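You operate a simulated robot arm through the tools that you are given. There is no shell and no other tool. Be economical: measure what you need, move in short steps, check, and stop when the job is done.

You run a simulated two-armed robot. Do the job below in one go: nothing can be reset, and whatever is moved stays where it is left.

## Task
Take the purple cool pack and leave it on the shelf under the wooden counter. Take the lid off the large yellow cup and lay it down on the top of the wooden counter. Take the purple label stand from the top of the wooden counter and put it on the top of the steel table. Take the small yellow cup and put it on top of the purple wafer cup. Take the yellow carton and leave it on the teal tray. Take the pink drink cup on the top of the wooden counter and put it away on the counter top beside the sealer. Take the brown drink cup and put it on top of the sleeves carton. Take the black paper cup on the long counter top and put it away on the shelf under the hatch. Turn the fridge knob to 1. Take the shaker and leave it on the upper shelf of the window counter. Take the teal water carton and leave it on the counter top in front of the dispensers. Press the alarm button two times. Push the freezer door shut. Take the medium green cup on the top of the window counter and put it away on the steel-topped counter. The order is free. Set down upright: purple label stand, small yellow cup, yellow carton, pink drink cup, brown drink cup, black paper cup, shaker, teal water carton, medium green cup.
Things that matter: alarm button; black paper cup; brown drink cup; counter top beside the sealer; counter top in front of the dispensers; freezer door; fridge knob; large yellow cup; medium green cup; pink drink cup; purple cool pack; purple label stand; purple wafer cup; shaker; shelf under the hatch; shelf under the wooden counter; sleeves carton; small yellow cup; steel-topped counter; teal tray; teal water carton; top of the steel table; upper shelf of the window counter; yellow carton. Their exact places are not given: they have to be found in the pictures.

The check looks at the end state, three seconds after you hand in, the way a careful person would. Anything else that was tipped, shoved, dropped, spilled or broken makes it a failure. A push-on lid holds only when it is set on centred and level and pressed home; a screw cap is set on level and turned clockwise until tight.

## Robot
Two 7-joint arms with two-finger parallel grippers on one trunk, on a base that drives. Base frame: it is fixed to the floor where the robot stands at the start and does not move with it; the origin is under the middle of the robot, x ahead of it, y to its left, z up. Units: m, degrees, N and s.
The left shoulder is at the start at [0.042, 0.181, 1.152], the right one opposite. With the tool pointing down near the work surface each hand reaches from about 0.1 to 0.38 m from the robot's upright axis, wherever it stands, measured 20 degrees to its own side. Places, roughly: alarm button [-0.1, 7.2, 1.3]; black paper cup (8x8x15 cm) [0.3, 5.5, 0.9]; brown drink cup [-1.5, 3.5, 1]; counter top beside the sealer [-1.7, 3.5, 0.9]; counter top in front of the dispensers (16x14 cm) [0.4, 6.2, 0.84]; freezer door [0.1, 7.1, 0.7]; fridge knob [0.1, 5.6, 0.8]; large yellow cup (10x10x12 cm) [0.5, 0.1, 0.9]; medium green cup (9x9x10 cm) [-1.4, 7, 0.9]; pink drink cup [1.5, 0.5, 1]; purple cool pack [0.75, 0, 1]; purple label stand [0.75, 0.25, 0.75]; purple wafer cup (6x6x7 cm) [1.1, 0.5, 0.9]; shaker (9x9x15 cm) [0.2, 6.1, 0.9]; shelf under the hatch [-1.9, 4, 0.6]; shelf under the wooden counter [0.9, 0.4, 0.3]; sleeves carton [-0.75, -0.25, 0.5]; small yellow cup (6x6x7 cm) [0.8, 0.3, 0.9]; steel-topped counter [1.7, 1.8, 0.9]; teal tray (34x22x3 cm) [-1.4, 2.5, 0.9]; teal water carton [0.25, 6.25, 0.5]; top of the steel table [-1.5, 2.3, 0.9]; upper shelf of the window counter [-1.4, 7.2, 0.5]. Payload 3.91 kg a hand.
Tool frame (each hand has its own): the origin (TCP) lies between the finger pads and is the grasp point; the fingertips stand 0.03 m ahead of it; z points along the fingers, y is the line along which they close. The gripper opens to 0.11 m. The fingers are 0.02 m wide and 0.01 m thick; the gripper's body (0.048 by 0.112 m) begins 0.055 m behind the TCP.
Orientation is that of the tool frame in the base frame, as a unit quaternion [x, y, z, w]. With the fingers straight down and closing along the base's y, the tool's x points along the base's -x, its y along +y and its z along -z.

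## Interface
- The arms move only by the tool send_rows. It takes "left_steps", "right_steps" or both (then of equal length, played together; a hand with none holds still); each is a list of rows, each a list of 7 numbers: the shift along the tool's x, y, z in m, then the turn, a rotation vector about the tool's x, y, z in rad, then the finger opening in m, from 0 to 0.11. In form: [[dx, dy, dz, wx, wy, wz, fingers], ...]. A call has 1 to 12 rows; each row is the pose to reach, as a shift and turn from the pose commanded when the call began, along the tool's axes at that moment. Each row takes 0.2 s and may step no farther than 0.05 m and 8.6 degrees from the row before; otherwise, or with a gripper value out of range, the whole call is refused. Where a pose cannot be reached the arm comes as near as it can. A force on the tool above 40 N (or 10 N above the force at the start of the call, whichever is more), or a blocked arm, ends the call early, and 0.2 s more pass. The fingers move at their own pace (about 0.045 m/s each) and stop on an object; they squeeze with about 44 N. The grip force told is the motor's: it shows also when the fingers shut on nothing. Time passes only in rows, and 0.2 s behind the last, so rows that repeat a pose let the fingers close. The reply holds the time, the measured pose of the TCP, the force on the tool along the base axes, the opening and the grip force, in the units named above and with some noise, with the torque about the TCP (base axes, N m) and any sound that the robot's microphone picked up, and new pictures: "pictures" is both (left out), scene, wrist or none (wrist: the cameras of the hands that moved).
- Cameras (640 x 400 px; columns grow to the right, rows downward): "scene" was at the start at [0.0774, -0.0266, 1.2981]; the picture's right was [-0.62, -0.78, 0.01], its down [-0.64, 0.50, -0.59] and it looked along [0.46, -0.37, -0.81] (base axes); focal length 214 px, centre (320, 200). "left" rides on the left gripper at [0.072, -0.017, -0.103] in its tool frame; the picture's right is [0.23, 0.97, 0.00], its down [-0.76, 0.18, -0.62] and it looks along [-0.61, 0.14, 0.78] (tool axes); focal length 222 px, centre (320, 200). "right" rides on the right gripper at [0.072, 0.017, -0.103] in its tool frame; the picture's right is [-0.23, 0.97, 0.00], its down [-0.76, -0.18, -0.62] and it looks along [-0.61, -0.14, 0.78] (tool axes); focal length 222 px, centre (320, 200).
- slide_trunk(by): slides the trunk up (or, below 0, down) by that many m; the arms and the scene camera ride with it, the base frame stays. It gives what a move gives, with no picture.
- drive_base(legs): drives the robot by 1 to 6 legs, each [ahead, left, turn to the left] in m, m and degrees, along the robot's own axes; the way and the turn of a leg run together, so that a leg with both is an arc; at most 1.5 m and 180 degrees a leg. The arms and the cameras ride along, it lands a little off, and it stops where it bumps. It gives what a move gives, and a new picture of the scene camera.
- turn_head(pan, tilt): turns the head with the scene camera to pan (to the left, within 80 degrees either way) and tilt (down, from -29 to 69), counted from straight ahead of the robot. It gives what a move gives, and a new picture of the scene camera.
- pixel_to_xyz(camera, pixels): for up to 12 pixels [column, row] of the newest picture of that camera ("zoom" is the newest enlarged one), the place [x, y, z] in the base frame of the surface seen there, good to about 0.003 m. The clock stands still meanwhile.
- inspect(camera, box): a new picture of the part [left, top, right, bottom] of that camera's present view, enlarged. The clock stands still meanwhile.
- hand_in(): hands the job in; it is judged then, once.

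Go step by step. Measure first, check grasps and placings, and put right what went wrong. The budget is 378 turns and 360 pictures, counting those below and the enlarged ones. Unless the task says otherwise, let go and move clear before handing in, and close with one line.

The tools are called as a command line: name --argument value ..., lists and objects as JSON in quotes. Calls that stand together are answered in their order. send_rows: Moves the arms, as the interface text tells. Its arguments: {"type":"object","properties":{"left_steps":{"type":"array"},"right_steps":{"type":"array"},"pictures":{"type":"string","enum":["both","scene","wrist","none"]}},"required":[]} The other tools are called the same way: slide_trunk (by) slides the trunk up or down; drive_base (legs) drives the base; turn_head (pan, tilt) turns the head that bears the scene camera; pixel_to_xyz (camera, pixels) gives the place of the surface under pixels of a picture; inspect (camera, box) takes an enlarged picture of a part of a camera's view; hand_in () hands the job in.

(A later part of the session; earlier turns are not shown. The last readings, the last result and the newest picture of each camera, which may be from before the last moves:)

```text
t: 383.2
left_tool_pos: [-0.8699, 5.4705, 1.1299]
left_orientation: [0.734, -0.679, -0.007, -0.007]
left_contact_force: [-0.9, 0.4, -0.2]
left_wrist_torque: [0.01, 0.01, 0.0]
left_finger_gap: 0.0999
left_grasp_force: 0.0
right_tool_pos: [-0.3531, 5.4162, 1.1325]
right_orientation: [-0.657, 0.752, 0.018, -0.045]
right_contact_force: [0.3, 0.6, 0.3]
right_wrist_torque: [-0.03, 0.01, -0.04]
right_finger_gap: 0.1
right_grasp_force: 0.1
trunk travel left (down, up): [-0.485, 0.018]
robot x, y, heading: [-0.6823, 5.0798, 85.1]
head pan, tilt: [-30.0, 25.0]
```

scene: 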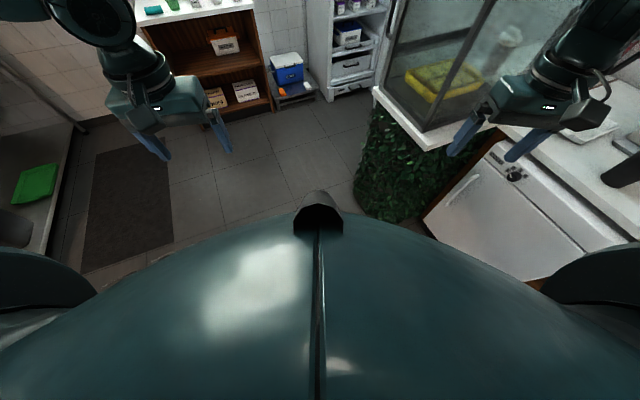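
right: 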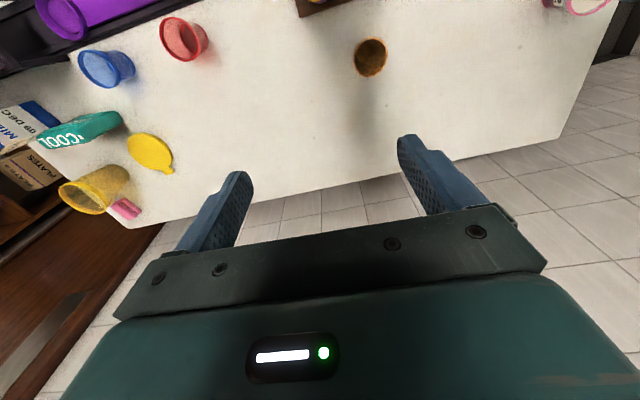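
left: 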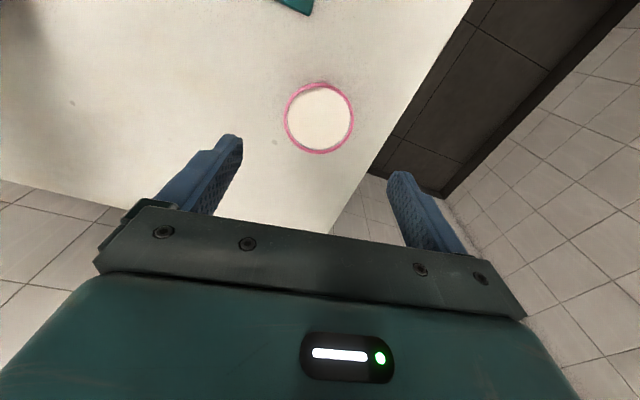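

The right arm is pressing on the head. Back into free floor and swing the right arm outward/down to release it.

drive_base --legs '[[-0.6, 0, 0]]'

send_rows --right_steps '[[-0.02, -0.03, 0.03, 0, 0, 0, 0.1], [-0.04, -0.06, 0.06, 0, 0, 0, 0.1], [-0.06, -0.09, 0.09, 0, 0, 0, 0.1], [-0.08, -0.12, 0.12, 0, 0, 0, 0.1], [-0.09, -0.15, 0.15, 0, 0, 0, 0.1], [-0.1, -0.18, 0.18, 0, 0, 0, 0.1], [-0.1, -0.2, 0.21, 0, 0, 0, 0.1], [-0.1, -0.2, 0.24, 0, 0, 0, 0.1]]' --pictures "scene"

```text
t: 386.5
left_tool_pos: [-0.9207, 4.8837, 1.1292]
left_orientation: [0.733, -0.68, -0.007, -0.009]
left_contact_force: [1.2, 0.7, -1.1]
left_wrist_torque: [0.04, 0.01, 0.03]
left_finger_gap: 0.0999
left_grasp_force: 0.1
right_tool_pos: [-0.4041, 4.8294, 1.1328]
right_orientation: [-0.656, 0.753, 0.019, -0.046]
right_contact_force: [0.5, -0.3, 0.2]
right_wrist_torque: [0.0, -0.02, 0.0]
right_finger_gap: 0.1002
right_grasp_force: 0.1
trunk travel left (down, up): [-0.485, 0.018]
robot x, y, heading: [-0.7319, 4.4949, 85.2]
head pan, tilt: [-30.0, 25.0]
```

scene: 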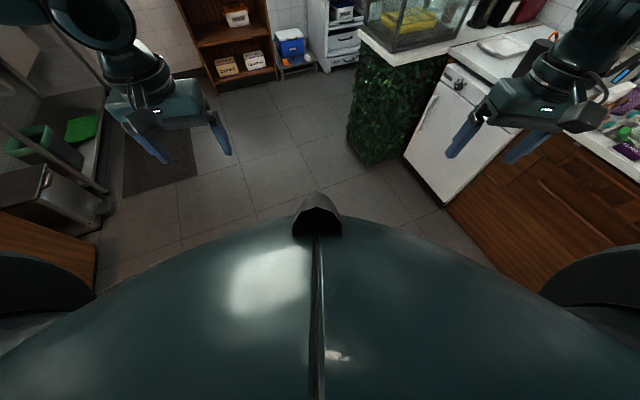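

```text
t: 388.3
left_tool_pos: [-0.9202, 4.8856, 1.1288]
left_orientation: [0.733, -0.68, -0.007, -0.008]
left_contact_force: [-0.7, 0.0, -0.4]
left_wrist_torque: [-0.03, -0.03, 0.02]
left_finger_gap: 0.1
left_grasp_force: 0.0
right_tool_pos: [-0.2159, 4.892, 0.8729]
right_orientation: [-0.656, 0.753, 0.019, -0.046]
right_contact_force: [-0.5, 1.2, 0.4]
right_wrist_torque: [0.01, 0.01, 0.03]
right_finger_gap: 0.0998
right_grasp_force: 0.0
trunk travel left (down, up): [-0.485, 0.018]
robot x, y, heading: [-0.7302, 4.4932, 85.0]
head pan, tilt: [-30.0, 25.0]
```

scene: 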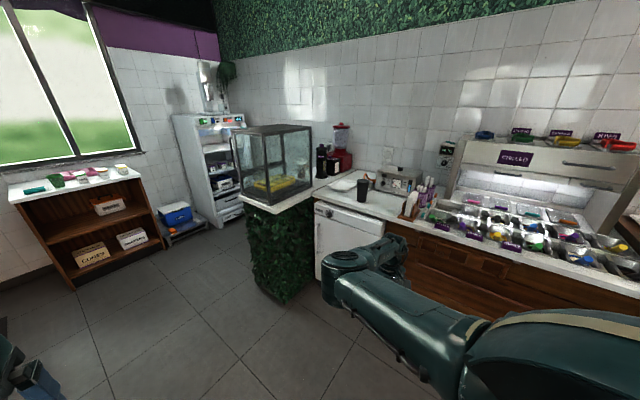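

Head is free. I can see the fridge (345,235), the black cup (363,188), display case, window counter (80,200). Zoom and measure.

inspect --camera "scene" --box '[160, 90, 440, 290]'

pixel_to_xyz --camera "scene" --pixels '[[363, 182], [363, 200], [330, 213], [320, 205], [350, 212], [382, 220], [345, 240], [240, 200], [312, 210], [215, 150], [75, 180], [57, 180]]'

```text
2.00 times, centred on (300, 190) of scene
```

zoom: 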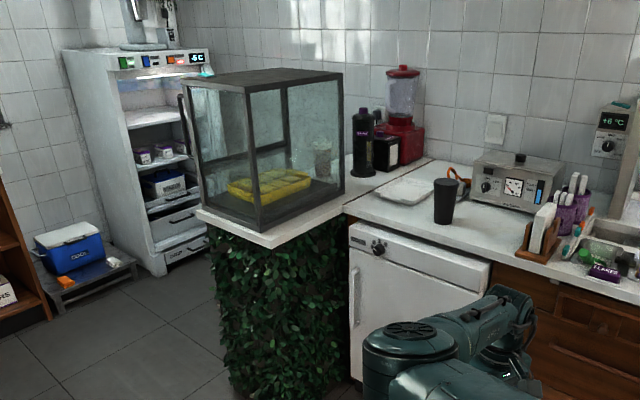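

```text
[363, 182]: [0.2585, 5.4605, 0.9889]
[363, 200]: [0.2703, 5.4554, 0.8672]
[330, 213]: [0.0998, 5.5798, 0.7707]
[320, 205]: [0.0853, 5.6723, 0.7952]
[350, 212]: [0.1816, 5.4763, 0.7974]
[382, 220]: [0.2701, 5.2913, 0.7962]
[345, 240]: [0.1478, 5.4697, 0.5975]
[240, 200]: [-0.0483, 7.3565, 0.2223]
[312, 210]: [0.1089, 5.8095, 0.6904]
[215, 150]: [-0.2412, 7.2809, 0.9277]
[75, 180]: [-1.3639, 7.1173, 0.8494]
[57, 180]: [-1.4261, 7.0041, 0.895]
```

Raise the right hand, then drive to face the fridge (heading 17°), knob on the left-hand side.

send_rows --right_steps '[[0.01, 0, -0.04, 0, 0, 0, 0.1], [0.02, 0, -0.08, 0, 0, 0, 0.1], [0.03, 0, -0.12, 0, 0, 0, 0.1], [0.04, 0, -0.16, 0, 0, 0, 0.1], [0.05, 0, -0.2, 0, 0, 0, 0.1], [0.06, 0, -0.23, 0, 0, 0, 0.1]]' --pictures "none"

drive_base --legs '[[0, 0, -68], [0, 0.6, 0], [0.3, 0, 0]]'

```text
t: 389.7
left_tool_pos: [-0.921, 4.8848, 1.1293]
left_orientation: [0.733, -0.68, -0.007, -0.008]
left_contact_force: [0.0, -0.2, 0.2]
left_wrist_torque: [0.03, -0.01, -0.01]
left_finger_gap: 0.0998
left_grasp_force: 0.2
right_tool_pos: [-0.2017, 4.8413, 1.1025]
right_orientation: [-0.656, 0.753, 0.02, -0.046]
right_contact_force: [1.2, -0.7, 0.7]
right_wrist_torque: [-0.01, -0.02, 0.02]
right_finger_gap: 0.1001
right_grasp_force: 0.1
trunk travel left (down, up): [-0.485, 0.018]
robot x, y, heading: [-0.7355, 4.4914, 85.0]
head pan, tilt: [-30.0, 25.0]
```

```text
t: 397.7
left_tool_pos: [-0.3208, 5.4741, 1.1302]
left_orientation: [-0.223, 0.975, 0.001, 0.01]
left_contact_force: [-0.2, 0.4, 0.0]
left_wrist_torque: [0.03, 0.01, 0.01]
left_finger_gap: 0.1002
left_grasp_force: 0.1
right_tool_pos: [-0.0978, 4.7879, 1.1008]
right_orientation: [-0.118, 0.992, 0.041, -0.026]
right_contact_force: [0.5, -0.4, -0.3]
right_wrist_torque: [0.02, -0.02, -0.01]
right_finger_gap: 0.0999
right_grasp_force: 0.0
trunk travel left (down, up): [-0.485, 0.018]
robot x, y, heading: [-0.6197, 5.1534, 16.2]
head pan, tilt: [-30.0, 25.0]
```

scene: 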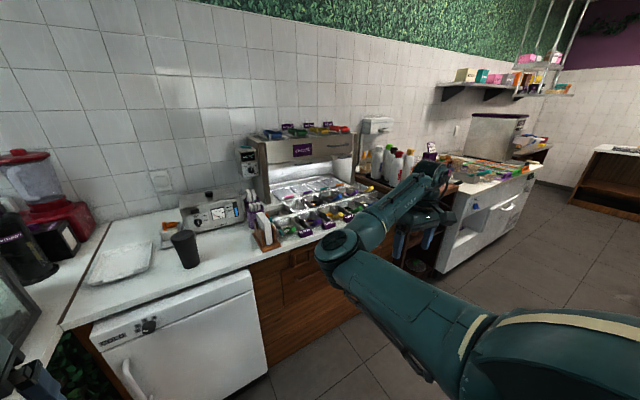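

Zoom on the knob, and measure knob and cup.

inspect --camera "scene" --box '[110, 300, 190, 350]'

pixel_to_xyz --camera "scene" --pixels '[[148, 325], [143, 327], [153, 324], [120, 335], [180, 315], [184, 240], [188, 264], [240, 295], [115, 350], [149, 319], [149, 331]]'

```text
8.00 times, centred on (150, 325) of scene
```

zoom: 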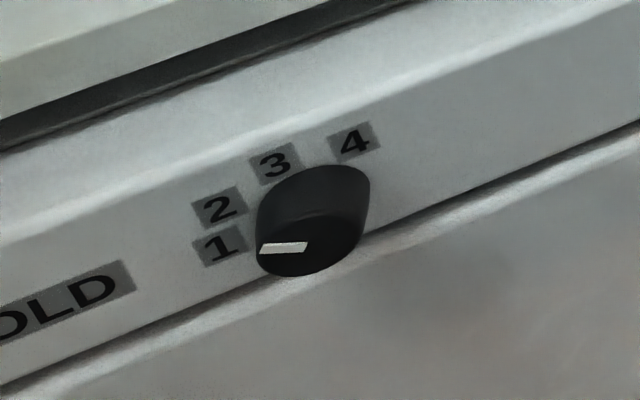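

```text
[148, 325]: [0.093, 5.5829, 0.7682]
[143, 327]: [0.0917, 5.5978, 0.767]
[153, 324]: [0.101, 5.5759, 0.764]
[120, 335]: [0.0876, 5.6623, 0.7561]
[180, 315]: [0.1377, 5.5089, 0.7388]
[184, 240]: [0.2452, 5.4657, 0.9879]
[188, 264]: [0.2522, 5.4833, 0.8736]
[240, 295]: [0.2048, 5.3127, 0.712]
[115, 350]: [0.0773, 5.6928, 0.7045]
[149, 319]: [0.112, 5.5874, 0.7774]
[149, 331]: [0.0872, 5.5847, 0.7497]
```

The marker appears to be between 1 and 2. I'll point the left hand horizontally at the knob to see it head-on: pitch it forward first.

send_rows --left_steps '[[-0.012, 0, 0.003, 0.012, -0.143, 0.085, 0.1], [-0.024, 0, 0.006, 0.024, -0.285, 0.169, 0.1], [-0.036, 0, 0.01, 0.036, -0.428, 0.167, 0.1], [-0.05, 0, 0.013, 0.0486, -0.5696, 0.1656, 0.1], [-0.062, 0, 0.016, 0.061, -0.712, 0.163, 0.1], [-0.075, 0, 0.018, 0.0729, -0.8549, 0.1596, 0.1], [-0.09, 0, 0.02, 0.085, -0.9975, 0.155, 0.1], [-0.105, 0, 0.023, 0.0973, -1.1401, 0.1512, 0.1], [-0.12, 0, 0.026, 0.109, -1.2825, 0.146, 0.1], [-0.135, 0, 0.028, 0.1216, -1.4246, 0.1402, 0.1], [-0.145, 0, 0.03, 0.1336, -1.5667, 0.1336, 0.1]]' --pictures "none"

slide_trunk --by -0.33

inspect --camera "left" --box '[0, 0, 640, 400]'

```text
refused: row 1 steps farther than a row can; nothing moved
```

```text
t: 401.0
left_tool_pos: [-0.32, 5.4736, 0.8]
left_orientation: [-0.223, 0.975, 0.001, 0.01]
left_contact_force: [0.1, 0.9, 0.2]
left_wrist_torque: [-0.01, 0.0, -0.03]
left_finger_gap: 0.1
left_grasp_force: 0.1
right_tool_pos: [-0.0987, 4.7881, 0.7706]
right_orientation: [-0.118, 0.992, 0.041, -0.026]
right_contact_force: [-0.1, -0.5, 0.2]
right_wrist_torque: [0.0, 0.04, 0.03]
right_finger_gap: 0.0999
right_grasp_force: 0.1
trunk travel left (down, up): [-0.155, 0.348]
robot x, y, heading: [-0.6151, 5.1518, 16.4]
head pan, tilt: [-30.0, 25.0]
```

```text
1.00 times, centred on (320, 200) of left
```

zoom: 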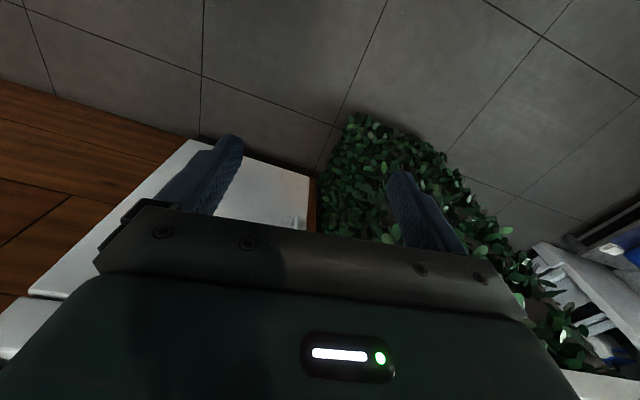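

send_rows --left_steps '[[-0.012, 0, 0.003, 0.006, -0.12, 0.06, 0.1], [-0.024, 0, 0.006, 0.015, -0.24, 0.12, 0.1], [-0.036, 0, 0.01, 0.03, -0.36, 0.167, 0.1], [-0.05, 0, 0.013, 0.042, -0.49, 0.166, 0.1], [-0.062, 0, 0.016, 0.053, -0.625, 0.165, 0.1], [-0.075, 0, 0.018, 0.065, -0.76, 0.162, 0.1], [-0.09, 0, 0.02, 0.076, -0.895, 0.158, 0.1], [-0.1, 0, 0.022, 0.088, -1.03, 0.155, 0.1], [-0.11, 0, 0.024, 0.099, -1.165, 0.15, 0.1], [-0.12, 0, 0.026, 0.111, -1.3, 0.145, 0.1], [-0.135, 0, 0.028, 0.1225, -1.435, 0.14, 0.1], [-0.145, 0, 0.03, 0.1336, -1.5667, 0.1336, 0.1]]' --pictures "wrist"

```text
t: 403.6
left_tool_pos: [-0.1894, 5.5355, 0.7722]
left_orientation: [-0.095, 0.692, 0.099, 0.709]
left_contact_force: [0.4, 0.3, 0.1]
left_wrist_torque: [0.01, 0.01, 0.01]
left_finger_gap: 0.0999
left_grasp_force: 0.2
right_tool_pos: [-0.0985, 4.7878, 0.7714]
right_orientation: [-0.118, 0.992, 0.042, -0.026]
right_contact_force: [1.0, -0.5, -0.4]
right_wrist_torque: [-0.01, 0.0, -0.03]
right_finger_gap: 0.1001
right_grasp_force: 0.0
trunk travel left (down, up): [-0.155, 0.348]
robot x, y, heading: [-0.6173, 5.1574, 16.8]
head pan, tilt: [-30.0, 25.0]
```

left: 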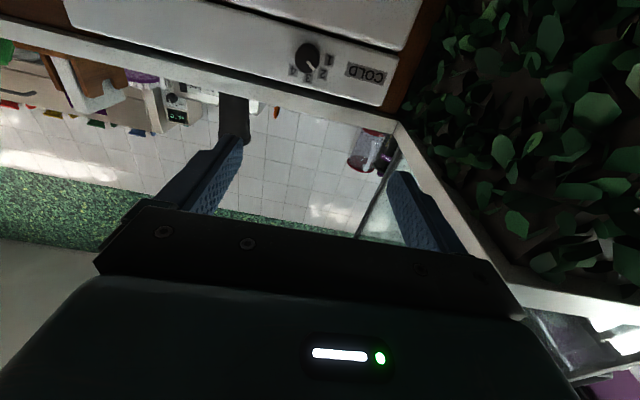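

inspect --camera "left" --box '[260, 20, 400, 110]'

pixel_to_xyz --camera "left" --pixels '[[307, 55], [290, 90], [350, 90], [300, 30], [370, 50]]'

```text
4.44 times, centred on (330, 65) of left
```

zoom: 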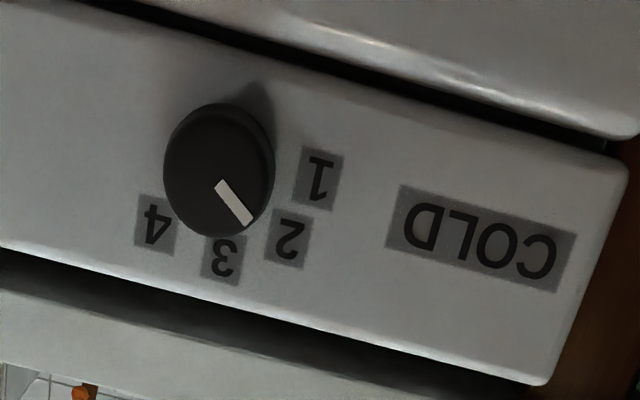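

```text
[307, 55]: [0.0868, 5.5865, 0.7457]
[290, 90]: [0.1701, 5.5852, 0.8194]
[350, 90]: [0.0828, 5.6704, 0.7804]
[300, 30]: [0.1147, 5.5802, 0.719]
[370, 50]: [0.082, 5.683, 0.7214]
```

Head-on view: the marker points at 2; "1" is 46.5° counter-clockwise. Knob centre ≈(0.088,5.588,0.752), Ø≈35 mm. Align the left hand with it, then approach with the base.

send_rows --left_steps '[[0.014, -0.012, 0, 0, 0, 0, 0.07], [0.027, -0.025, 0, 0, 0, 0, 0.07], [0.027, -0.025, 0, 0, 0, 0, 0.07]]' --pictures "none"

drive_base --legs '[[0.2, 0, 0]]'

inspect --camera "left" --box '[180, 40, 460, 240]'

```text
t: 404.4
left_tool_pos: [-0.1905, 5.5267, 0.7705]
left_orientation: [-0.097, 0.693, 0.101, 0.708]
left_contact_force: [0.7, 0.8, -0.1]
left_wrist_torque: [0.01, -0.02, 0.01]
left_finger_gap: 0.07
left_grasp_force: 0.1
left hand out of reach, approached as far as the arm can: row 1, 2, 3
right_tool_pos: [-0.0993, 4.7881, 0.7706]
right_orientation: [-0.119, 0.992, 0.042, -0.026]
right_contact_force: [0.0, -0.3, -0.1]
right_wrist_torque: [0.04, 0.01, 0.0]
right_finger_gap: 0.1001
right_grasp_force: 0.1
trunk travel left (down, up): [-0.155, 0.348]
robot x, y, heading: [-0.6165, 5.1524, 16.4]
head pan, tilt: [-30.0, 25.0]
```

```text
t: 406.0
left_tool_pos: [0.0017, 5.5807, 0.7709]
left_orientation: [-0.095, 0.693, 0.099, 0.708]
left_contact_force: [0.3, -0.8, -0.2]
left_wrist_torque: [0.02, -0.02, -0.01]
left_finger_gap: 0.0701
left_grasp_force: 0.0
right_tool_pos: [0.0897, 4.8425, 0.7713]
right_orientation: [-0.116, 0.992, 0.041, -0.027]
right_contact_force: [-0.2, 0.5, -0.3]
right_wrist_torque: [0.02, 0.02, -0.03]
right_finger_gap: 0.1001
right_grasp_force: 0.0
trunk travel left (down, up): [-0.155, 0.348]
robot x, y, heading: [-0.4268, 5.2113, 16.3]
head pan, tilt: [-30.0, 25.0]
```

scene: 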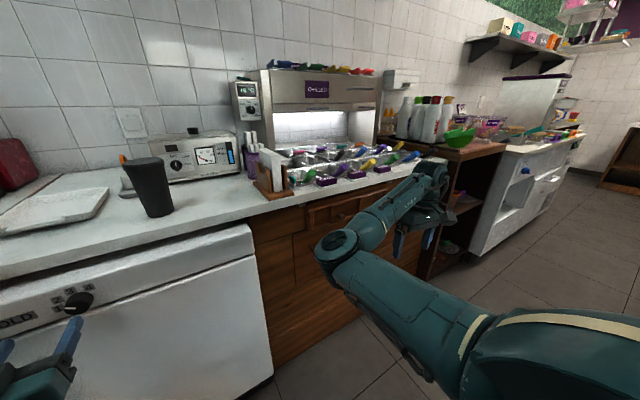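

```text
2.00 times, centred on (320, 140) of left
```

zoom: 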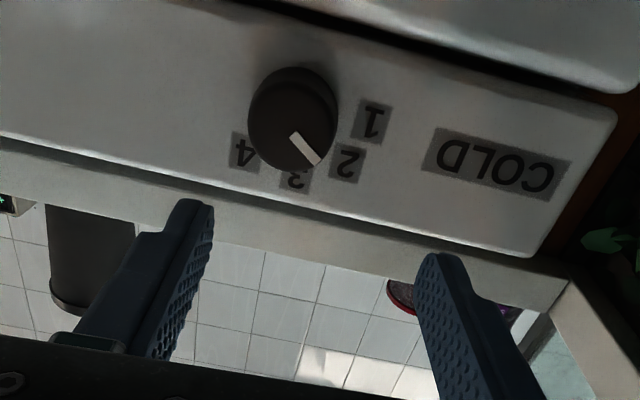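

Knob at (306,99), as projected. Move the fingers down/right onto the knob axis and advance around it.

send_rows --left_steps '[[0.012, -0.008, 0.01, 0, 0, 0, 0.06], [0.024, -0.0165, 0.02, 0, 0, 0, 0.06], [0.024, -0.0165, 0.035, 0, 0, 0, 0.06], [0.024, -0.0165, 0.055, 0, 0, 0, 0.06], [0.024, -0.0165, 0.073, 0, 0, 0, 0.06]]' --pictures "wrist"

```text
t: 407.2
left_tool_pos: [0.0552, 5.5993, 0.7818]
left_orientation: [-0.095, 0.694, 0.098, 0.707]
left_contact_force: [-0.9, 0.5, -0.3]
left_wrist_torque: [-0.01, 0.01, 0.0]
left_finger_gap: 0.06
left_grasp_force: 0.1
left hand out of reach, approached as far as the arm can: row 1, 2, 3, 4, 5
right_tool_pos: [0.0907, 4.8422, 0.7723]
right_orientation: [-0.115, 0.992, 0.042, -0.027]
right_contact_force: [0.6, -0.8, 0.1]
right_wrist_torque: [-0.01, 0.0, 0.01]
right_finger_gap: 0.1001
right_grasp_force: 0.1
trunk travel left (down, up): [-0.155, 0.348]
robot x, y, heading: [-0.4255, 5.2107, 16.2]
head pan, tilt: [-30.0, 25.0]
```

left: 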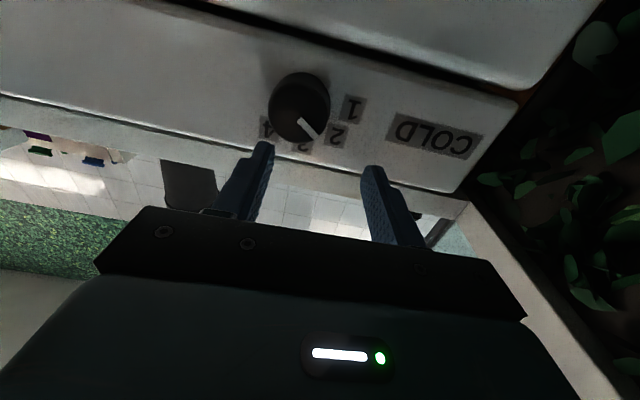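

The arm is at a limit; use the base and trunk for the last centimetres: back 3 cm, right 2 cm, trunk down 3.3 cm.

drive_base --legs '[[-0.03, -0.02, 0]]'

slide_trunk --by -0.033

inspect --camera "left" --box '[180, 40, 460, 240]'

```text
t: 408.0
left_tool_pos: [0.0322, 5.5713, 0.78]
left_orientation: [-0.095, 0.693, 0.099, 0.708]
left_contact_force: [-0.1, 0.3, 0.3]
left_wrist_torque: [0.0, 0.01, 0.01]
left_finger_gap: 0.0602
left_grasp_force: 0.1
right_tool_pos: [0.0677, 4.8138, 0.772]
right_orientation: [-0.116, 0.992, 0.041, -0.027]
right_contact_force: [-0.5, -1.5, -0.4]
right_wrist_torque: [-0.01, -0.03, -0.01]
right_finger_gap: 0.0999
right_grasp_force: 0.1
trunk travel left (down, up): [-0.155, 0.348]
robot x, y, heading: [-0.4459, 5.1799, 15.9]
head pan, tilt: [-30.0, 25.0]
```

scene: 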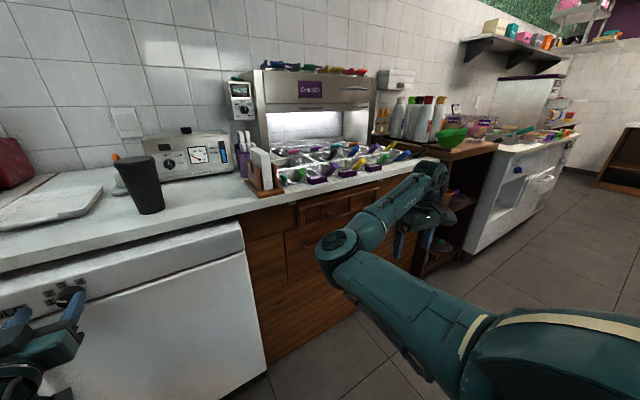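

```text
t: 408.8
left_tool_pos: [0.0323, 5.5708, 0.7478]
left_orientation: [-0.095, 0.693, 0.099, 0.708]
left_contact_force: [0.3, 0.5, 0.1]
left_wrist_torque: [-0.01, 0.0, 0.03]
left_finger_gap: 0.0602
left_grasp_force: 0.1
right_tool_pos: [0.0671, 4.8142, 0.7389]
right_orientation: [-0.115, 0.992, 0.042, -0.027]
right_contact_force: [-0.9, -0.2, -0.1]
right_wrist_torque: [0.01, 0.03, 0.03]
right_finger_gap: 0.1
right_grasp_force: 0.0
trunk travel left (down, up): [-0.122, 0.381]
robot x, y, heading: [-0.449, 5.184, 16.0]
head pan, tilt: [-30.0, 25.0]
```

```text
2.00 times, centred on (320, 140) of left
```

zoom: 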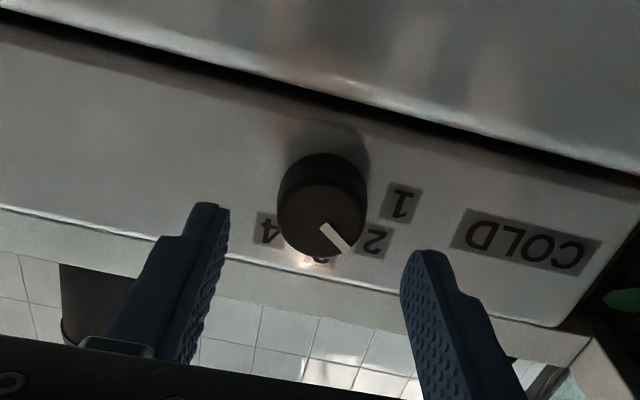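

Centred on the knob. Drive 4.5 cm ahead, then grip.

drive_base --legs '[[0.045, 0, 0]]'

send_rows --left_steps '[[0, 0, 0, 0, 0, 0, 0.02], [0, 0, 0, 0, 0, 0, 0.02], [0, 0, 0, 0, 0, 0, 0.02], [0, 0, 0, 0, 0, 0, 0.02]]' --pictures "wrist"

```text
t: 409.7
left_tool_pos: [0.0754, 5.5827, 0.7474]
left_orientation: [-0.095, 0.694, 0.099, 0.707]
left_contact_force: [-0.1, 0.2, -1.1]
left_wrist_torque: [0.01, 0.02, 0.01]
left_finger_gap: 0.0599
left_grasp_force: 0.0
right_tool_pos: [0.11, 4.8267, 0.738]
right_orientation: [-0.115, 0.992, 0.041, -0.027]
right_contact_force: [-0.2, -0.6, 0.2]
right_wrist_torque: [-0.01, 0.0, -0.02]
right_finger_gap: 0.1
right_grasp_force: 0.0
trunk travel left (down, up): [-0.122, 0.381]
robot x, y, heading: [-0.4009, 5.1925, 16.2]
head pan, tilt: [-30.0, 25.0]
```

scene: 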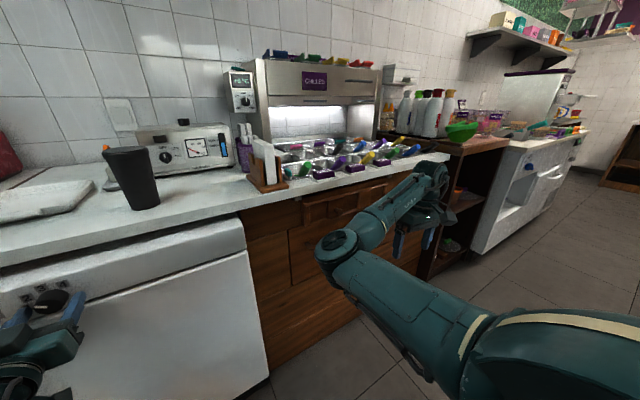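

```text
t: 410.7
left_tool_pos: [0.0756, 5.5836, 0.7476]
left_orientation: [-0.097, 0.693, 0.1, 0.708]
left_contact_force: [-1.6, 8.5, 0.8]
left_wrist_torque: [-0.08, 0.14, 0.35]
left_finger_gap: 0.0362
left_grasp_force: 44.8
right_tool_pos: [0.1092, 4.8257, 0.7392]
right_orientation: [-0.116, 0.992, 0.043, -0.027]
right_contact_force: [-0.2, -0.5, -0.6]
right_wrist_torque: [-0.01, -0.01, 0.0]
right_finger_gap: 0.0998
right_grasp_force: 0.0
trunk travel left (down, up): [-0.122, 0.381]
robot x, y, heading: [-0.4067, 5.1933, 16.0]
head pan, tilt: [-30.0, 25.0]
```

left: 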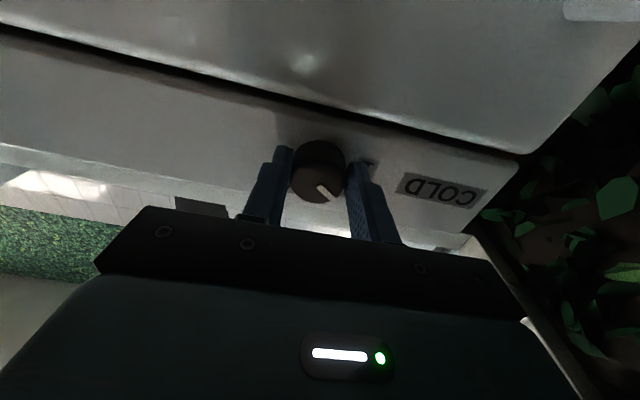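

Gripped (0.036). Rotate −46.5° about the tool axis (counter-clockwise from the front).

send_rows --left_steps '[[0, -0.0005, 0, 0, 0, -0.135, 0.02], [0, -0.001, 0, 0, 0, -0.27, 0.02], [0, -0.0015, 0, 0, 0, -0.405, 0.02], [-0.0005, -0.002, 0, 0, 0, -0.54, 0.02], [-0.001, -0.0025, 0, 0, 0, -0.675, 0.02], [-0.0012, -0.0029, 0, 0, 0, -0.81, 0.02], [-0.0012, -0.0029, 0, 0, 0, -0.81, 0.02]]' --pictures "none"

inspect --camera "left" --box '[200, 80, 440, 260]'

```text
t: 411.8
left_tool_pos: [0.0683, 5.5835, 0.7559]
left_orientation: [-0.299, 0.649, -0.109, 0.691]
left_contact_force: [19.0, 4.9, -12.4]
left_wrist_torque: [-0.13, 0.47, 0.09]
left_finger_gap: 0.0355
left_grasp_force: 45.7
left hand out of reach, approached as far as the arm can: row 4, 5
right_tool_pos: [0.1113, 4.8261, 0.7376]
right_orientation: [-0.114, 0.992, 0.042, -0.028]
right_contact_force: [-0.1, -0.4, -0.2]
right_wrist_torque: [-0.02, -0.01, -0.01]
right_finger_gap: 0.1002
right_grasp_force: 0.1
trunk travel left (down, up): [-0.122, 0.381]
robot x, y, heading: [-0.4084, 5.1951, 16.0]
head pan, tilt: [-30.0, 25.0]
stopped in row 5 (left hand): the force on the tool passed its limit (the readings are from after the stop); the commanded pose is now the measured one
```

```text
2.22 times, centred on (320, 170) of left
```

zoom: 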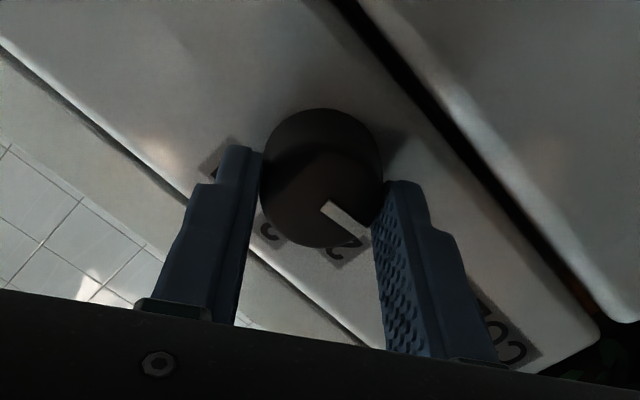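

The knob turned ~28° (arm limit); 2 is visible and the marker is past it toward 1. Regrip: open, roll back, close again.

send_rows --left_steps '[[0, 0, 0, 0, 0, 0, 0.06], [0, 0, 0, 0, 0, 0, 0.06], [0.003, 0.0008, 0.003, 0, 0, 0.14, 0.06], [0.006, 0.0016, 0.005, 0, 0, 0.28, 0.06], [0.006, 0.0016, 0.006, 0, 0, 0.42, 0.06], [0.006, 0.0016, 0.006, 0, 0, 0.56, 0.06], [0.006, 0.0016, 0.006, 0, 0, 0.62, 0.06], [0.006, 0.0016, 0.006, 0, 0, 0.62, 0.02], [0.006, 0.0016, 0.006, 0, 0, 0.62, 0.02], [0.006, 0.0016, 0.006, 0, 0, 0.62, 0.02]]' --pictures "none"

inspect --camera "left" --box '[200, 80, 440, 260]'

```text
t: 414.0
left_tool_pos: [0.0734, 5.5836, 0.7522]
left_orientation: [-0.087, 0.706, 0.108, 0.694]
left_contact_force: [-1.8, 10.2, 1.3]
left_wrist_torque: [0.15, -0.15, 0.34]
left_finger_gap: 0.0367
left_grasp_force: 45.0
right_tool_pos: [0.1106, 4.8263, 0.739]
right_orientation: [-0.115, 0.992, 0.042, -0.027]
right_contact_force: [0.9, 0.7, -0.2]
right_wrist_torque: [0.02, -0.04, -0.03]
right_finger_gap: 0.1001
right_grasp_force: 0.0
trunk travel left (down, up): [-0.122, 0.381]
robot x, y, heading: [-0.4042, 5.193, 16.3]
head pan, tilt: [-30.0, 25.0]
```

```text
2.22 times, centred on (320, 170) of left
```

zoom: 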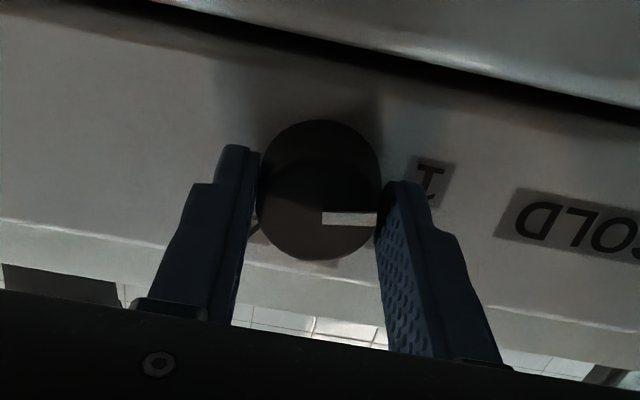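

The marker now points at 1 (≈3° vs 5.5°). Release and back away to verify.

send_rows --left_steps '[[0, 0, 0, 0, 0, 0, 0.05], [0, 0, 0, 0, 0, 0, 0.06], [0, 0, 0, 0, 0, 0, 0.06]]' --pictures "none"

drive_base --legs '[[-0.15, 0, 0]]'

inspect --camera "left" --box '[220, 40, 420, 170]'

```text
t: 414.8
left_tool_pos: [0.0735, 5.5818, 0.7527]
left_orientation: [-0.085, 0.707, 0.106, 0.694]
left_contact_force: [-0.8, 1.1, 0.6]
left_wrist_torque: [-0.04, 0.02, 0.02]
left_finger_gap: 0.0599
left_grasp_force: 0.0
right_tool_pos: [0.1107, 4.8254, 0.7378]
right_orientation: [-0.116, 0.992, 0.041, -0.027]
right_contact_force: [0.4, -1.8, 1.0]
right_wrist_torque: [0.03, -0.02, -0.02]
right_finger_gap: 0.1001
right_grasp_force: 0.1
trunk travel left (down, up): [-0.122, 0.381]
robot x, y, heading: [-0.4094, 5.1931, 16.2]
head pan, tilt: [-30.0, 25.0]
```

```text
t: 416.2
left_tool_pos: [-0.0737, 5.5392, 0.7528]
left_orientation: [-0.085, 0.706, 0.106, 0.694]
left_contact_force: [-0.1, -0.8, 0.6]
left_wrist_torque: [0.02, 0.01, 0.03]
left_finger_gap: 0.0602
left_grasp_force: 0.1
right_tool_pos: [-0.0373, 4.7836, 0.7383]
right_orientation: [-0.115, 0.992, 0.041, -0.027]
right_contact_force: [0.3, -0.5, -0.3]
right_wrist_torque: [-0.02, -0.01, -0.01]
right_finger_gap: 0.0998
right_grasp_force: 0.0
trunk travel left (down, up): [-0.122, 0.381]
robot x, y, heading: [-0.5532, 5.1519, 16.1]
head pan, tilt: [-30.0, 25.0]
```

scene: 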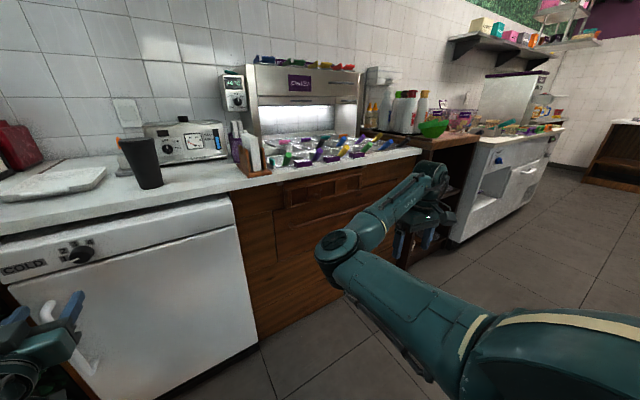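

```text
3.08 times, centred on (320, 105) of left
```

zoom: 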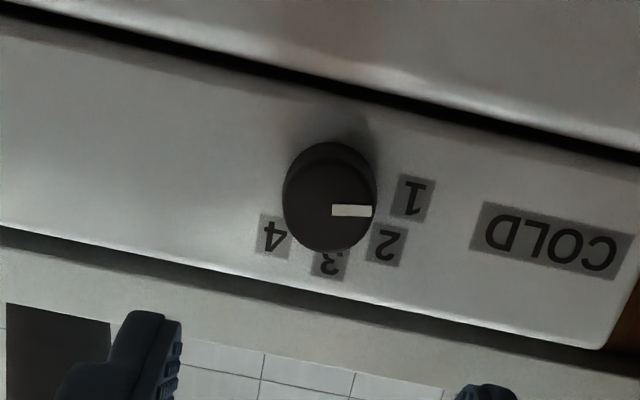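

Knob is at 1. Next the black cup with the still-horizontal left hand: raise the trunk 0.19, shift right and approach.

slide_trunk --by 0.19

send_rows --left_steps '[[0, 0, 0, 0, 0, 0, 0.11], [0, 0, 0, 0, 0, 0, 0.11], [0, 0, 0, 0, 0, 0, 0.11]]' --pictures "none"

drive_base --legs '[[0, -0.159, 0], [0.2, 0, 0]]'

inspect --camera "left" --box '[160, 40, 480, 240]'

```text
t: 418.3
left_tool_pos: [-0.0733, 5.5394, 0.9422]
left_orientation: [-0.086, 0.706, 0.107, 0.694]
left_contact_force: [0.6, -0.2, 0.0]
left_wrist_torque: [-0.02, 0.0, 0.03]
left_finger_gap: 0.0599
left_grasp_force: 0.1
right_tool_pos: [-0.0383, 4.7817, 0.9293]
right_orientation: [-0.115, 0.992, 0.042, -0.026]
right_contact_force: [0.1, -0.2, 0.0]
right_wrist_torque: [-0.02, 0.02, 0.0]
right_finger_gap: 0.1003
right_grasp_force: 0.0
trunk travel left (down, up): [-0.312, 0.191]
robot x, y, heading: [-0.5514, 5.1504, 16.3]
head pan, tilt: [-30.0, 25.0]
```

```text
t: 419.1
left_tool_pos: [-0.0739, 5.5391, 0.9428]
left_orientation: [-0.085, 0.706, 0.106, 0.695]
left_contact_force: [-0.5, 0.4, -0.3]
left_wrist_torque: [-0.02, 0.03, 0.02]
left_finger_gap: 0.1099
left_grasp_force: 0.1
right_tool_pos: [-0.0379, 4.7819, 0.9288]
right_orientation: [-0.115, 0.992, 0.042, -0.027]
right_contact_force: [-0.8, -0.9, -0.6]
right_wrist_torque: [-0.02, 0.03, -0.02]
right_finger_gap: 0.0997
right_grasp_force: 0.1
trunk travel left (down, up): [-0.312, 0.191]
robot x, y, heading: [-0.5516, 5.1499, 15.9]
head pan, tilt: [-30.0, 25.0]
```

```text
t: 421.7
left_tool_pos: [0.1626, 5.4403, 0.9425]
left_orientation: [-0.087, 0.706, 0.107, 0.694]
left_contact_force: [0.1, 0.3, -0.7]
left_wrist_torque: [0.02, -0.01, -0.01]
left_finger_gap: 0.1098
left_grasp_force: 0.1
right_tool_pos: [0.1996, 4.6846, 0.9278]
right_orientation: [-0.117, 0.992, 0.042, -0.026]
right_contact_force: [0.0, 0.0, -0.8]
right_wrist_torque: [0.01, -0.04, 0.02]
right_finger_gap: 0.1002
right_grasp_force: 0.1
trunk travel left (down, up): [-0.312, 0.191]
robot x, y, heading: [-0.3133, 5.0516, 16.3]
head pan, tilt: [-30.0, 25.0]
```

scene: 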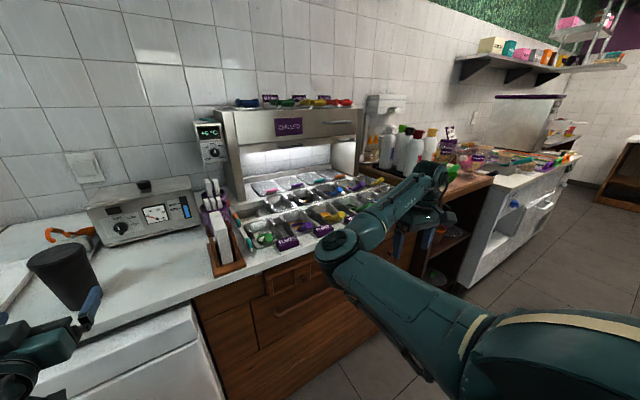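

```text
2.00 times, centred on (320, 140) of left
```

zoom: 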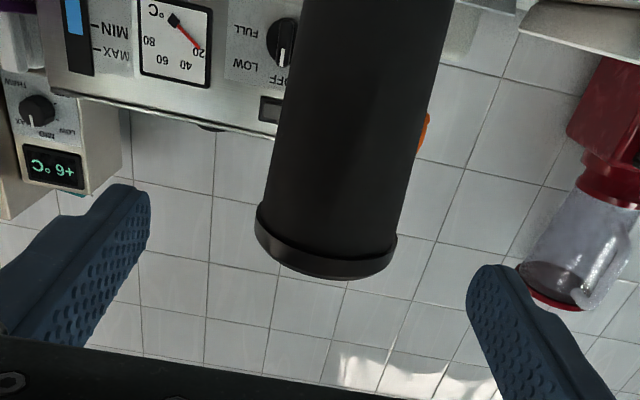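

Cup is ~1.6 cm left of the hand axis and ~0.13 m ahead. Advance.

drive_base --legs '[[0, 0.016, 0], [0.12, 0, 0]]'

send_rows --left_steps '[[0, 0, 0, 0, 0, 0, 0.05], [0, 0, 0, 0, 0, 0, 0.05], [0, 0, 0, 0, 0, 0, 0.05], [0, 0, 0, 0, 0, 0, 0.05]]' --pictures "wrist"

```text
t: 423.3
left_tool_pos: [0.272, 5.4894, 0.942]
left_orientation: [-0.087, 0.706, 0.107, 0.694]
left_contact_force: [-0.2, 0.2, -0.2]
left_wrist_torque: [0.0, -0.03, 0.04]
left_finger_gap: 0.1099
left_grasp_force: 0.0
right_tool_pos: [0.3115, 4.732, 0.9294]
right_orientation: [-0.116, 0.992, 0.042, -0.026]
right_contact_force: [0.2, 0.0, 0.7]
right_wrist_torque: [0.04, 0.0, 0.0]
right_finger_gap: 0.1002
right_grasp_force: 0.3
trunk travel left (down, up): [-0.312, 0.191]
robot x, y, heading: [-0.2005, 5.0995, 16.1]
head pan, tilt: [-30.0, 25.0]
```

scene: 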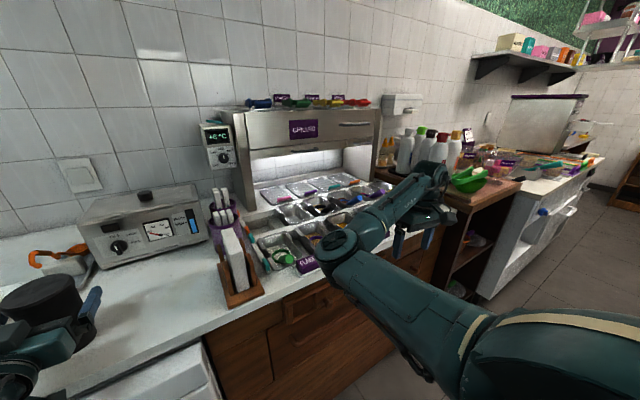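

```text
t: 424.3
left_tool_pos: [0.2724, 5.4881, 0.9431]
left_orientation: [-0.087, 0.706, 0.107, 0.695]
left_contact_force: [0.8, -2.2, 1.6]
left_wrist_torque: [-0.05, -0.05, 0.02]
left_finger_gap: 0.0715
left_grasp_force: 44.1
right_tool_pos: [0.3105, 4.7331, 0.9279]
right_orientation: [-0.117, 0.992, 0.042, -0.027]
right_contact_force: [0.6, -0.1, 0.2]
right_wrist_torque: [-0.02, -0.01, 0.0]
right_finger_gap: 0.1
right_grasp_force: 0.1
trunk travel left (down, up): [-0.312, 0.191]
robot x, y, heading: [-0.2076, 5.1042, 15.9]
head pan, tilt: [-30.0, 25.0]
```

left: 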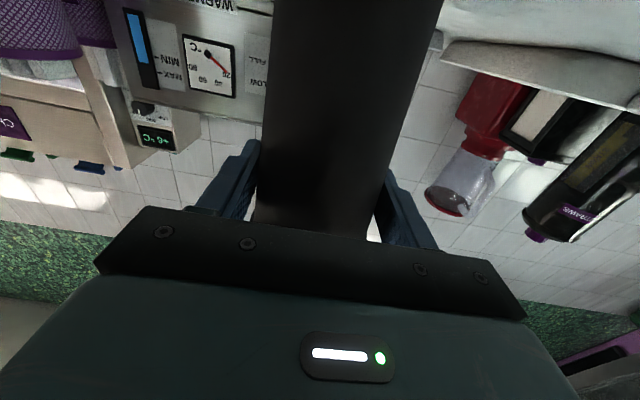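

Black cup gripped (0.0715). Lift by trunk, back away and drive to the hatch shelf.

slide_trunk --by 0.1

drive_base --legs '[[-0.6, 0, 0], [0, 0, -178.4], [0, 0.137, 0], [0.45, 0, 0]]'

```text
t: 425.7
left_tool_pos: [0.2731, 5.4902, 1.042]
left_orientation: [-0.087, 0.706, 0.107, 0.694]
left_contact_force: [0.6, 0.1, -3.1]
left_wrist_torque: [-0.02, 0.05, 0.01]
left_finger_gap: 0.0714
left_grasp_force: 44.1
right_tool_pos: [0.3113, 4.7335, 1.0279]
right_orientation: [-0.116, 0.992, 0.042, -0.026]
right_contact_force: [-0.3, 0.2, -0.4]
right_wrist_torque: [-0.01, 0.02, -0.01]
right_finger_gap: 0.1
right_grasp_force: 0.1
trunk travel left (down, up): [-0.412, 0.091]
robot x, y, heading: [-0.2081, 5.1016, 16.0]
head pan, tilt: [-30.0, 25.0]
```

```text
t: 439.7
left_tool_pos: [-1.658, 4.2753, 1.0422]
left_orientation: [0.706, 0.091, -0.693, 0.111]
left_contact_force: [1.0, 0.5, -3.3]
left_wrist_torque: [0.01, -0.06, 0.0]
left_finger_gap: 0.0713
left_grasp_force: 44.3
right_tool_pos: [-1.7052, 5.0313, 1.0276]
right_orientation: [0.991, 0.122, 0.028, 0.042]
right_contact_force: [0.9, -0.3, 0.4]
right_wrist_torque: [0.0, 0.0, 0.01]
right_finger_gap: 0.1
right_grasp_force: 0.1
trunk travel left (down, up): [-0.412, 0.091]
robot x, y, heading: [-1.1852, 4.6686, -163.3]
head pan, tilt: [-30.0, 25.0]
```

scene: 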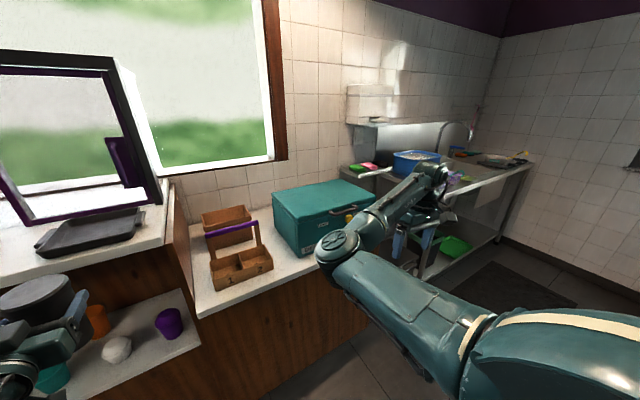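

Pull the right hand back from the side counter, and look at the shelf.

send_rows --right_steps '[[0.04, 0, -0.01, 0, 0, 0, 0.1], [0.08, 0, -0.02, 0, 0, 0, 0.1], [0.12, 0, -0.03, 0, 0, 0, 0.1], [0.16, 0, -0.04, 0, 0, 0, 0.1], [0.2, 0, -0.05, 0, 0, 0, 0.1], [0.24, 0, -0.06, 0, 0, 0, 0.1]]' --pictures "none"

turn_head --pan 20 --tilt 42

```text
t: 441.1
left_tool_pos: [-1.6576, 4.2763, 1.0424]
left_orientation: [0.706, 0.091, -0.694, 0.111]
left_contact_force: [-0.4, -0.2, -2.9]
left_wrist_torque: [0.02, -0.07, 0.0]
left_finger_gap: 0.0712
left_grasp_force: 43.7
right_tool_pos: [-1.4778, 5.0949, 1.099]
right_orientation: [0.991, 0.122, 0.027, 0.042]
right_contact_force: [0.5, 0.0, 0.0]
right_wrist_torque: [0.02, 0.01, 0.03]
right_finger_gap: 0.1
right_grasp_force: 0.1
trunk travel left (down, up): [-0.412, 0.091]
robot x, y, heading: [-1.187, 4.6725, -163.1]
head pan, tilt: [-30.0, 25.0]
```

```text
t: 442.3
left_tool_pos: [-1.6582, 4.2766, 1.0418]
left_orientation: [0.706, 0.091, -0.694, 0.11]
left_contact_force: [-0.4, -0.1, -4.1]
left_wrist_torque: [-0.03, -0.01, 0.01]
left_finger_gap: 0.0713
left_grasp_force: 43.7
right_tool_pos: [-1.4796, 5.0939, 1.0999]
right_orientation: [0.991, 0.122, 0.027, 0.041]
right_contact_force: [-0.1, -0.3, 0.0]
right_wrist_torque: [0.01, -0.03, 0.01]
right_finger_gap: 0.1
right_grasp_force: 0.1
trunk travel left (down, up): [-0.412, 0.091]
robot x, y, heading: [-1.1795, 4.6695, -163.3]
head pan, tilt: [20.0, 42.0]
```

scene: 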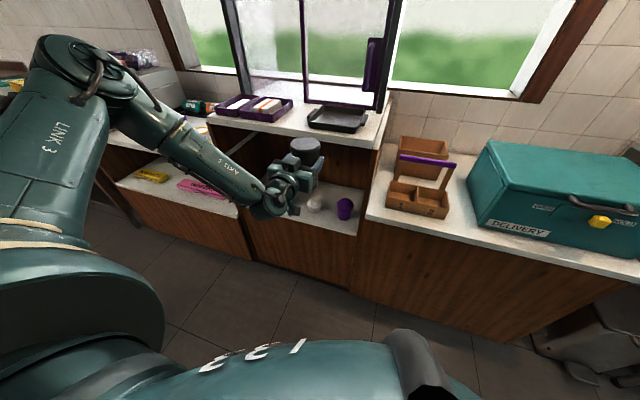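

Check where the left elbow is before lowering (it must not hit the sealer counter).

pixel_to_xyz --camera "scene" --pixels '[[50, 60], [90, 55], [115, 95], [180, 140], [250, 190], [60, 150], [185, 105], [125, 140], [345, 205], [315, 200]]'

```text
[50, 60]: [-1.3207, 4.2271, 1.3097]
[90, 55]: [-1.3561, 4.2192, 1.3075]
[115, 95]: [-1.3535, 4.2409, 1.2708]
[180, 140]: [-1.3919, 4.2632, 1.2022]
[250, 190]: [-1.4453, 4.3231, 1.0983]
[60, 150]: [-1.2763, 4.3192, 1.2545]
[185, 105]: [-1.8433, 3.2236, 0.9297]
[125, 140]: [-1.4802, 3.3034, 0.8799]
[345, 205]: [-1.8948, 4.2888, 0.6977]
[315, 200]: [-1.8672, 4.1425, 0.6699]
```

The cups in the front row would foul the low camera of a horizontal hand, so I need a steeper grip on the black cup. I'll set it down on the free part of the sealer counter (≈(-1.57,3.31)) and regrasp at ~40° pitch.

drive_base --legs '[[0, 0.954, 0], [0.16, 0, 0]]'

```text
t: 448.3
left_tool_pos: [-1.5407, 3.3198, 1.0421]
left_orientation: [0.706, 0.09, -0.694, 0.109]
left_contact_force: [0.1, 0.2, -2.7]
left_wrist_torque: [0.0, -0.01, -0.05]
left_finger_gap: 0.0709
left_grasp_force: 43.5
right_tool_pos: [-1.3605, 4.1375, 1.0996]
right_orientation: [0.991, 0.121, 0.027, 0.041]
right_contact_force: [0.3, -0.3, 0.4]
right_wrist_torque: [0.03, -0.02, -0.03]
right_finger_gap: 0.0999
right_grasp_force: 0.0
trunk travel left (down, up): [-0.412, 0.091]
robot x, y, heading: [-1.063, 3.7103, -163.5]
head pan, tilt: [20.0, 42.0]
```

scene: 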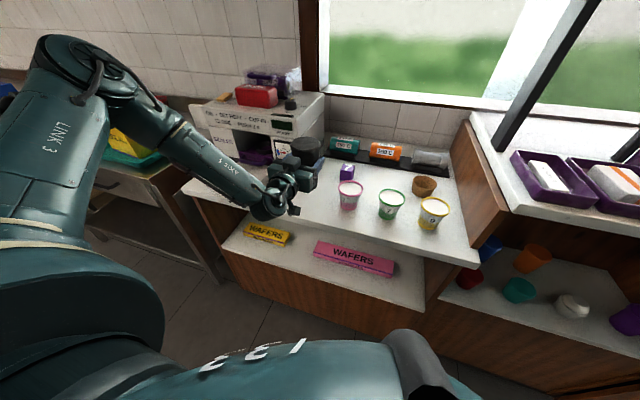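

Position is good (clear of dice and pink cup). Lower by trunk to contact.

slide_trunk --by -0.062

slide_trunk --by -0.006

```text
t: 449.3
left_tool_pos: [-1.5401, 3.3198, 0.9795]
left_orientation: [0.706, 0.09, -0.694, 0.11]
left_contact_force: [-0.1, -0.2, -2.9]
left_wrist_torque: [0.03, -0.04, -0.02]
left_finger_gap: 0.071
left_grasp_force: 44.0
right_tool_pos: [-1.3604, 4.1376, 1.0373]
right_orientation: [0.992, 0.12, 0.028, 0.042]
right_contact_force: [0.2, -0.7, 0.8]
right_wrist_torque: [-0.01, 0.03, 0.02]
right_finger_gap: 0.0997
right_grasp_force: 0.1
trunk travel left (down, up): [-0.35, 0.153]
robot x, y, heading: [-1.0622, 3.7137, -163.3]
head pan, tilt: [20.0, 42.0]
```

```text
t: 449.8
left_tool_pos: [-1.54, 3.3195, 0.9741]
left_orientation: [0.706, 0.09, -0.694, 0.11]
left_contact_force: [0.4, -0.3, -3.0]
left_wrist_torque: [0.01, -0.01, -0.03]
left_finger_gap: 0.0713
left_grasp_force: 43.9
right_tool_pos: [-1.3596, 4.1384, 1.0325]
right_orientation: [0.991, 0.12, 0.027, 0.042]
right_contact_force: [-0.4, -0.1, 0.1]
right_wrist_torque: [-0.02, -0.02, 0.0]
right_finger_gap: 0.1001
right_grasp_force: 0.2
trunk travel left (down, up): [-0.344, 0.159]
robot x, y, heading: [-1.0648, 3.7128, -163.2]
head pan, tilt: [20.0, 42.0]
```

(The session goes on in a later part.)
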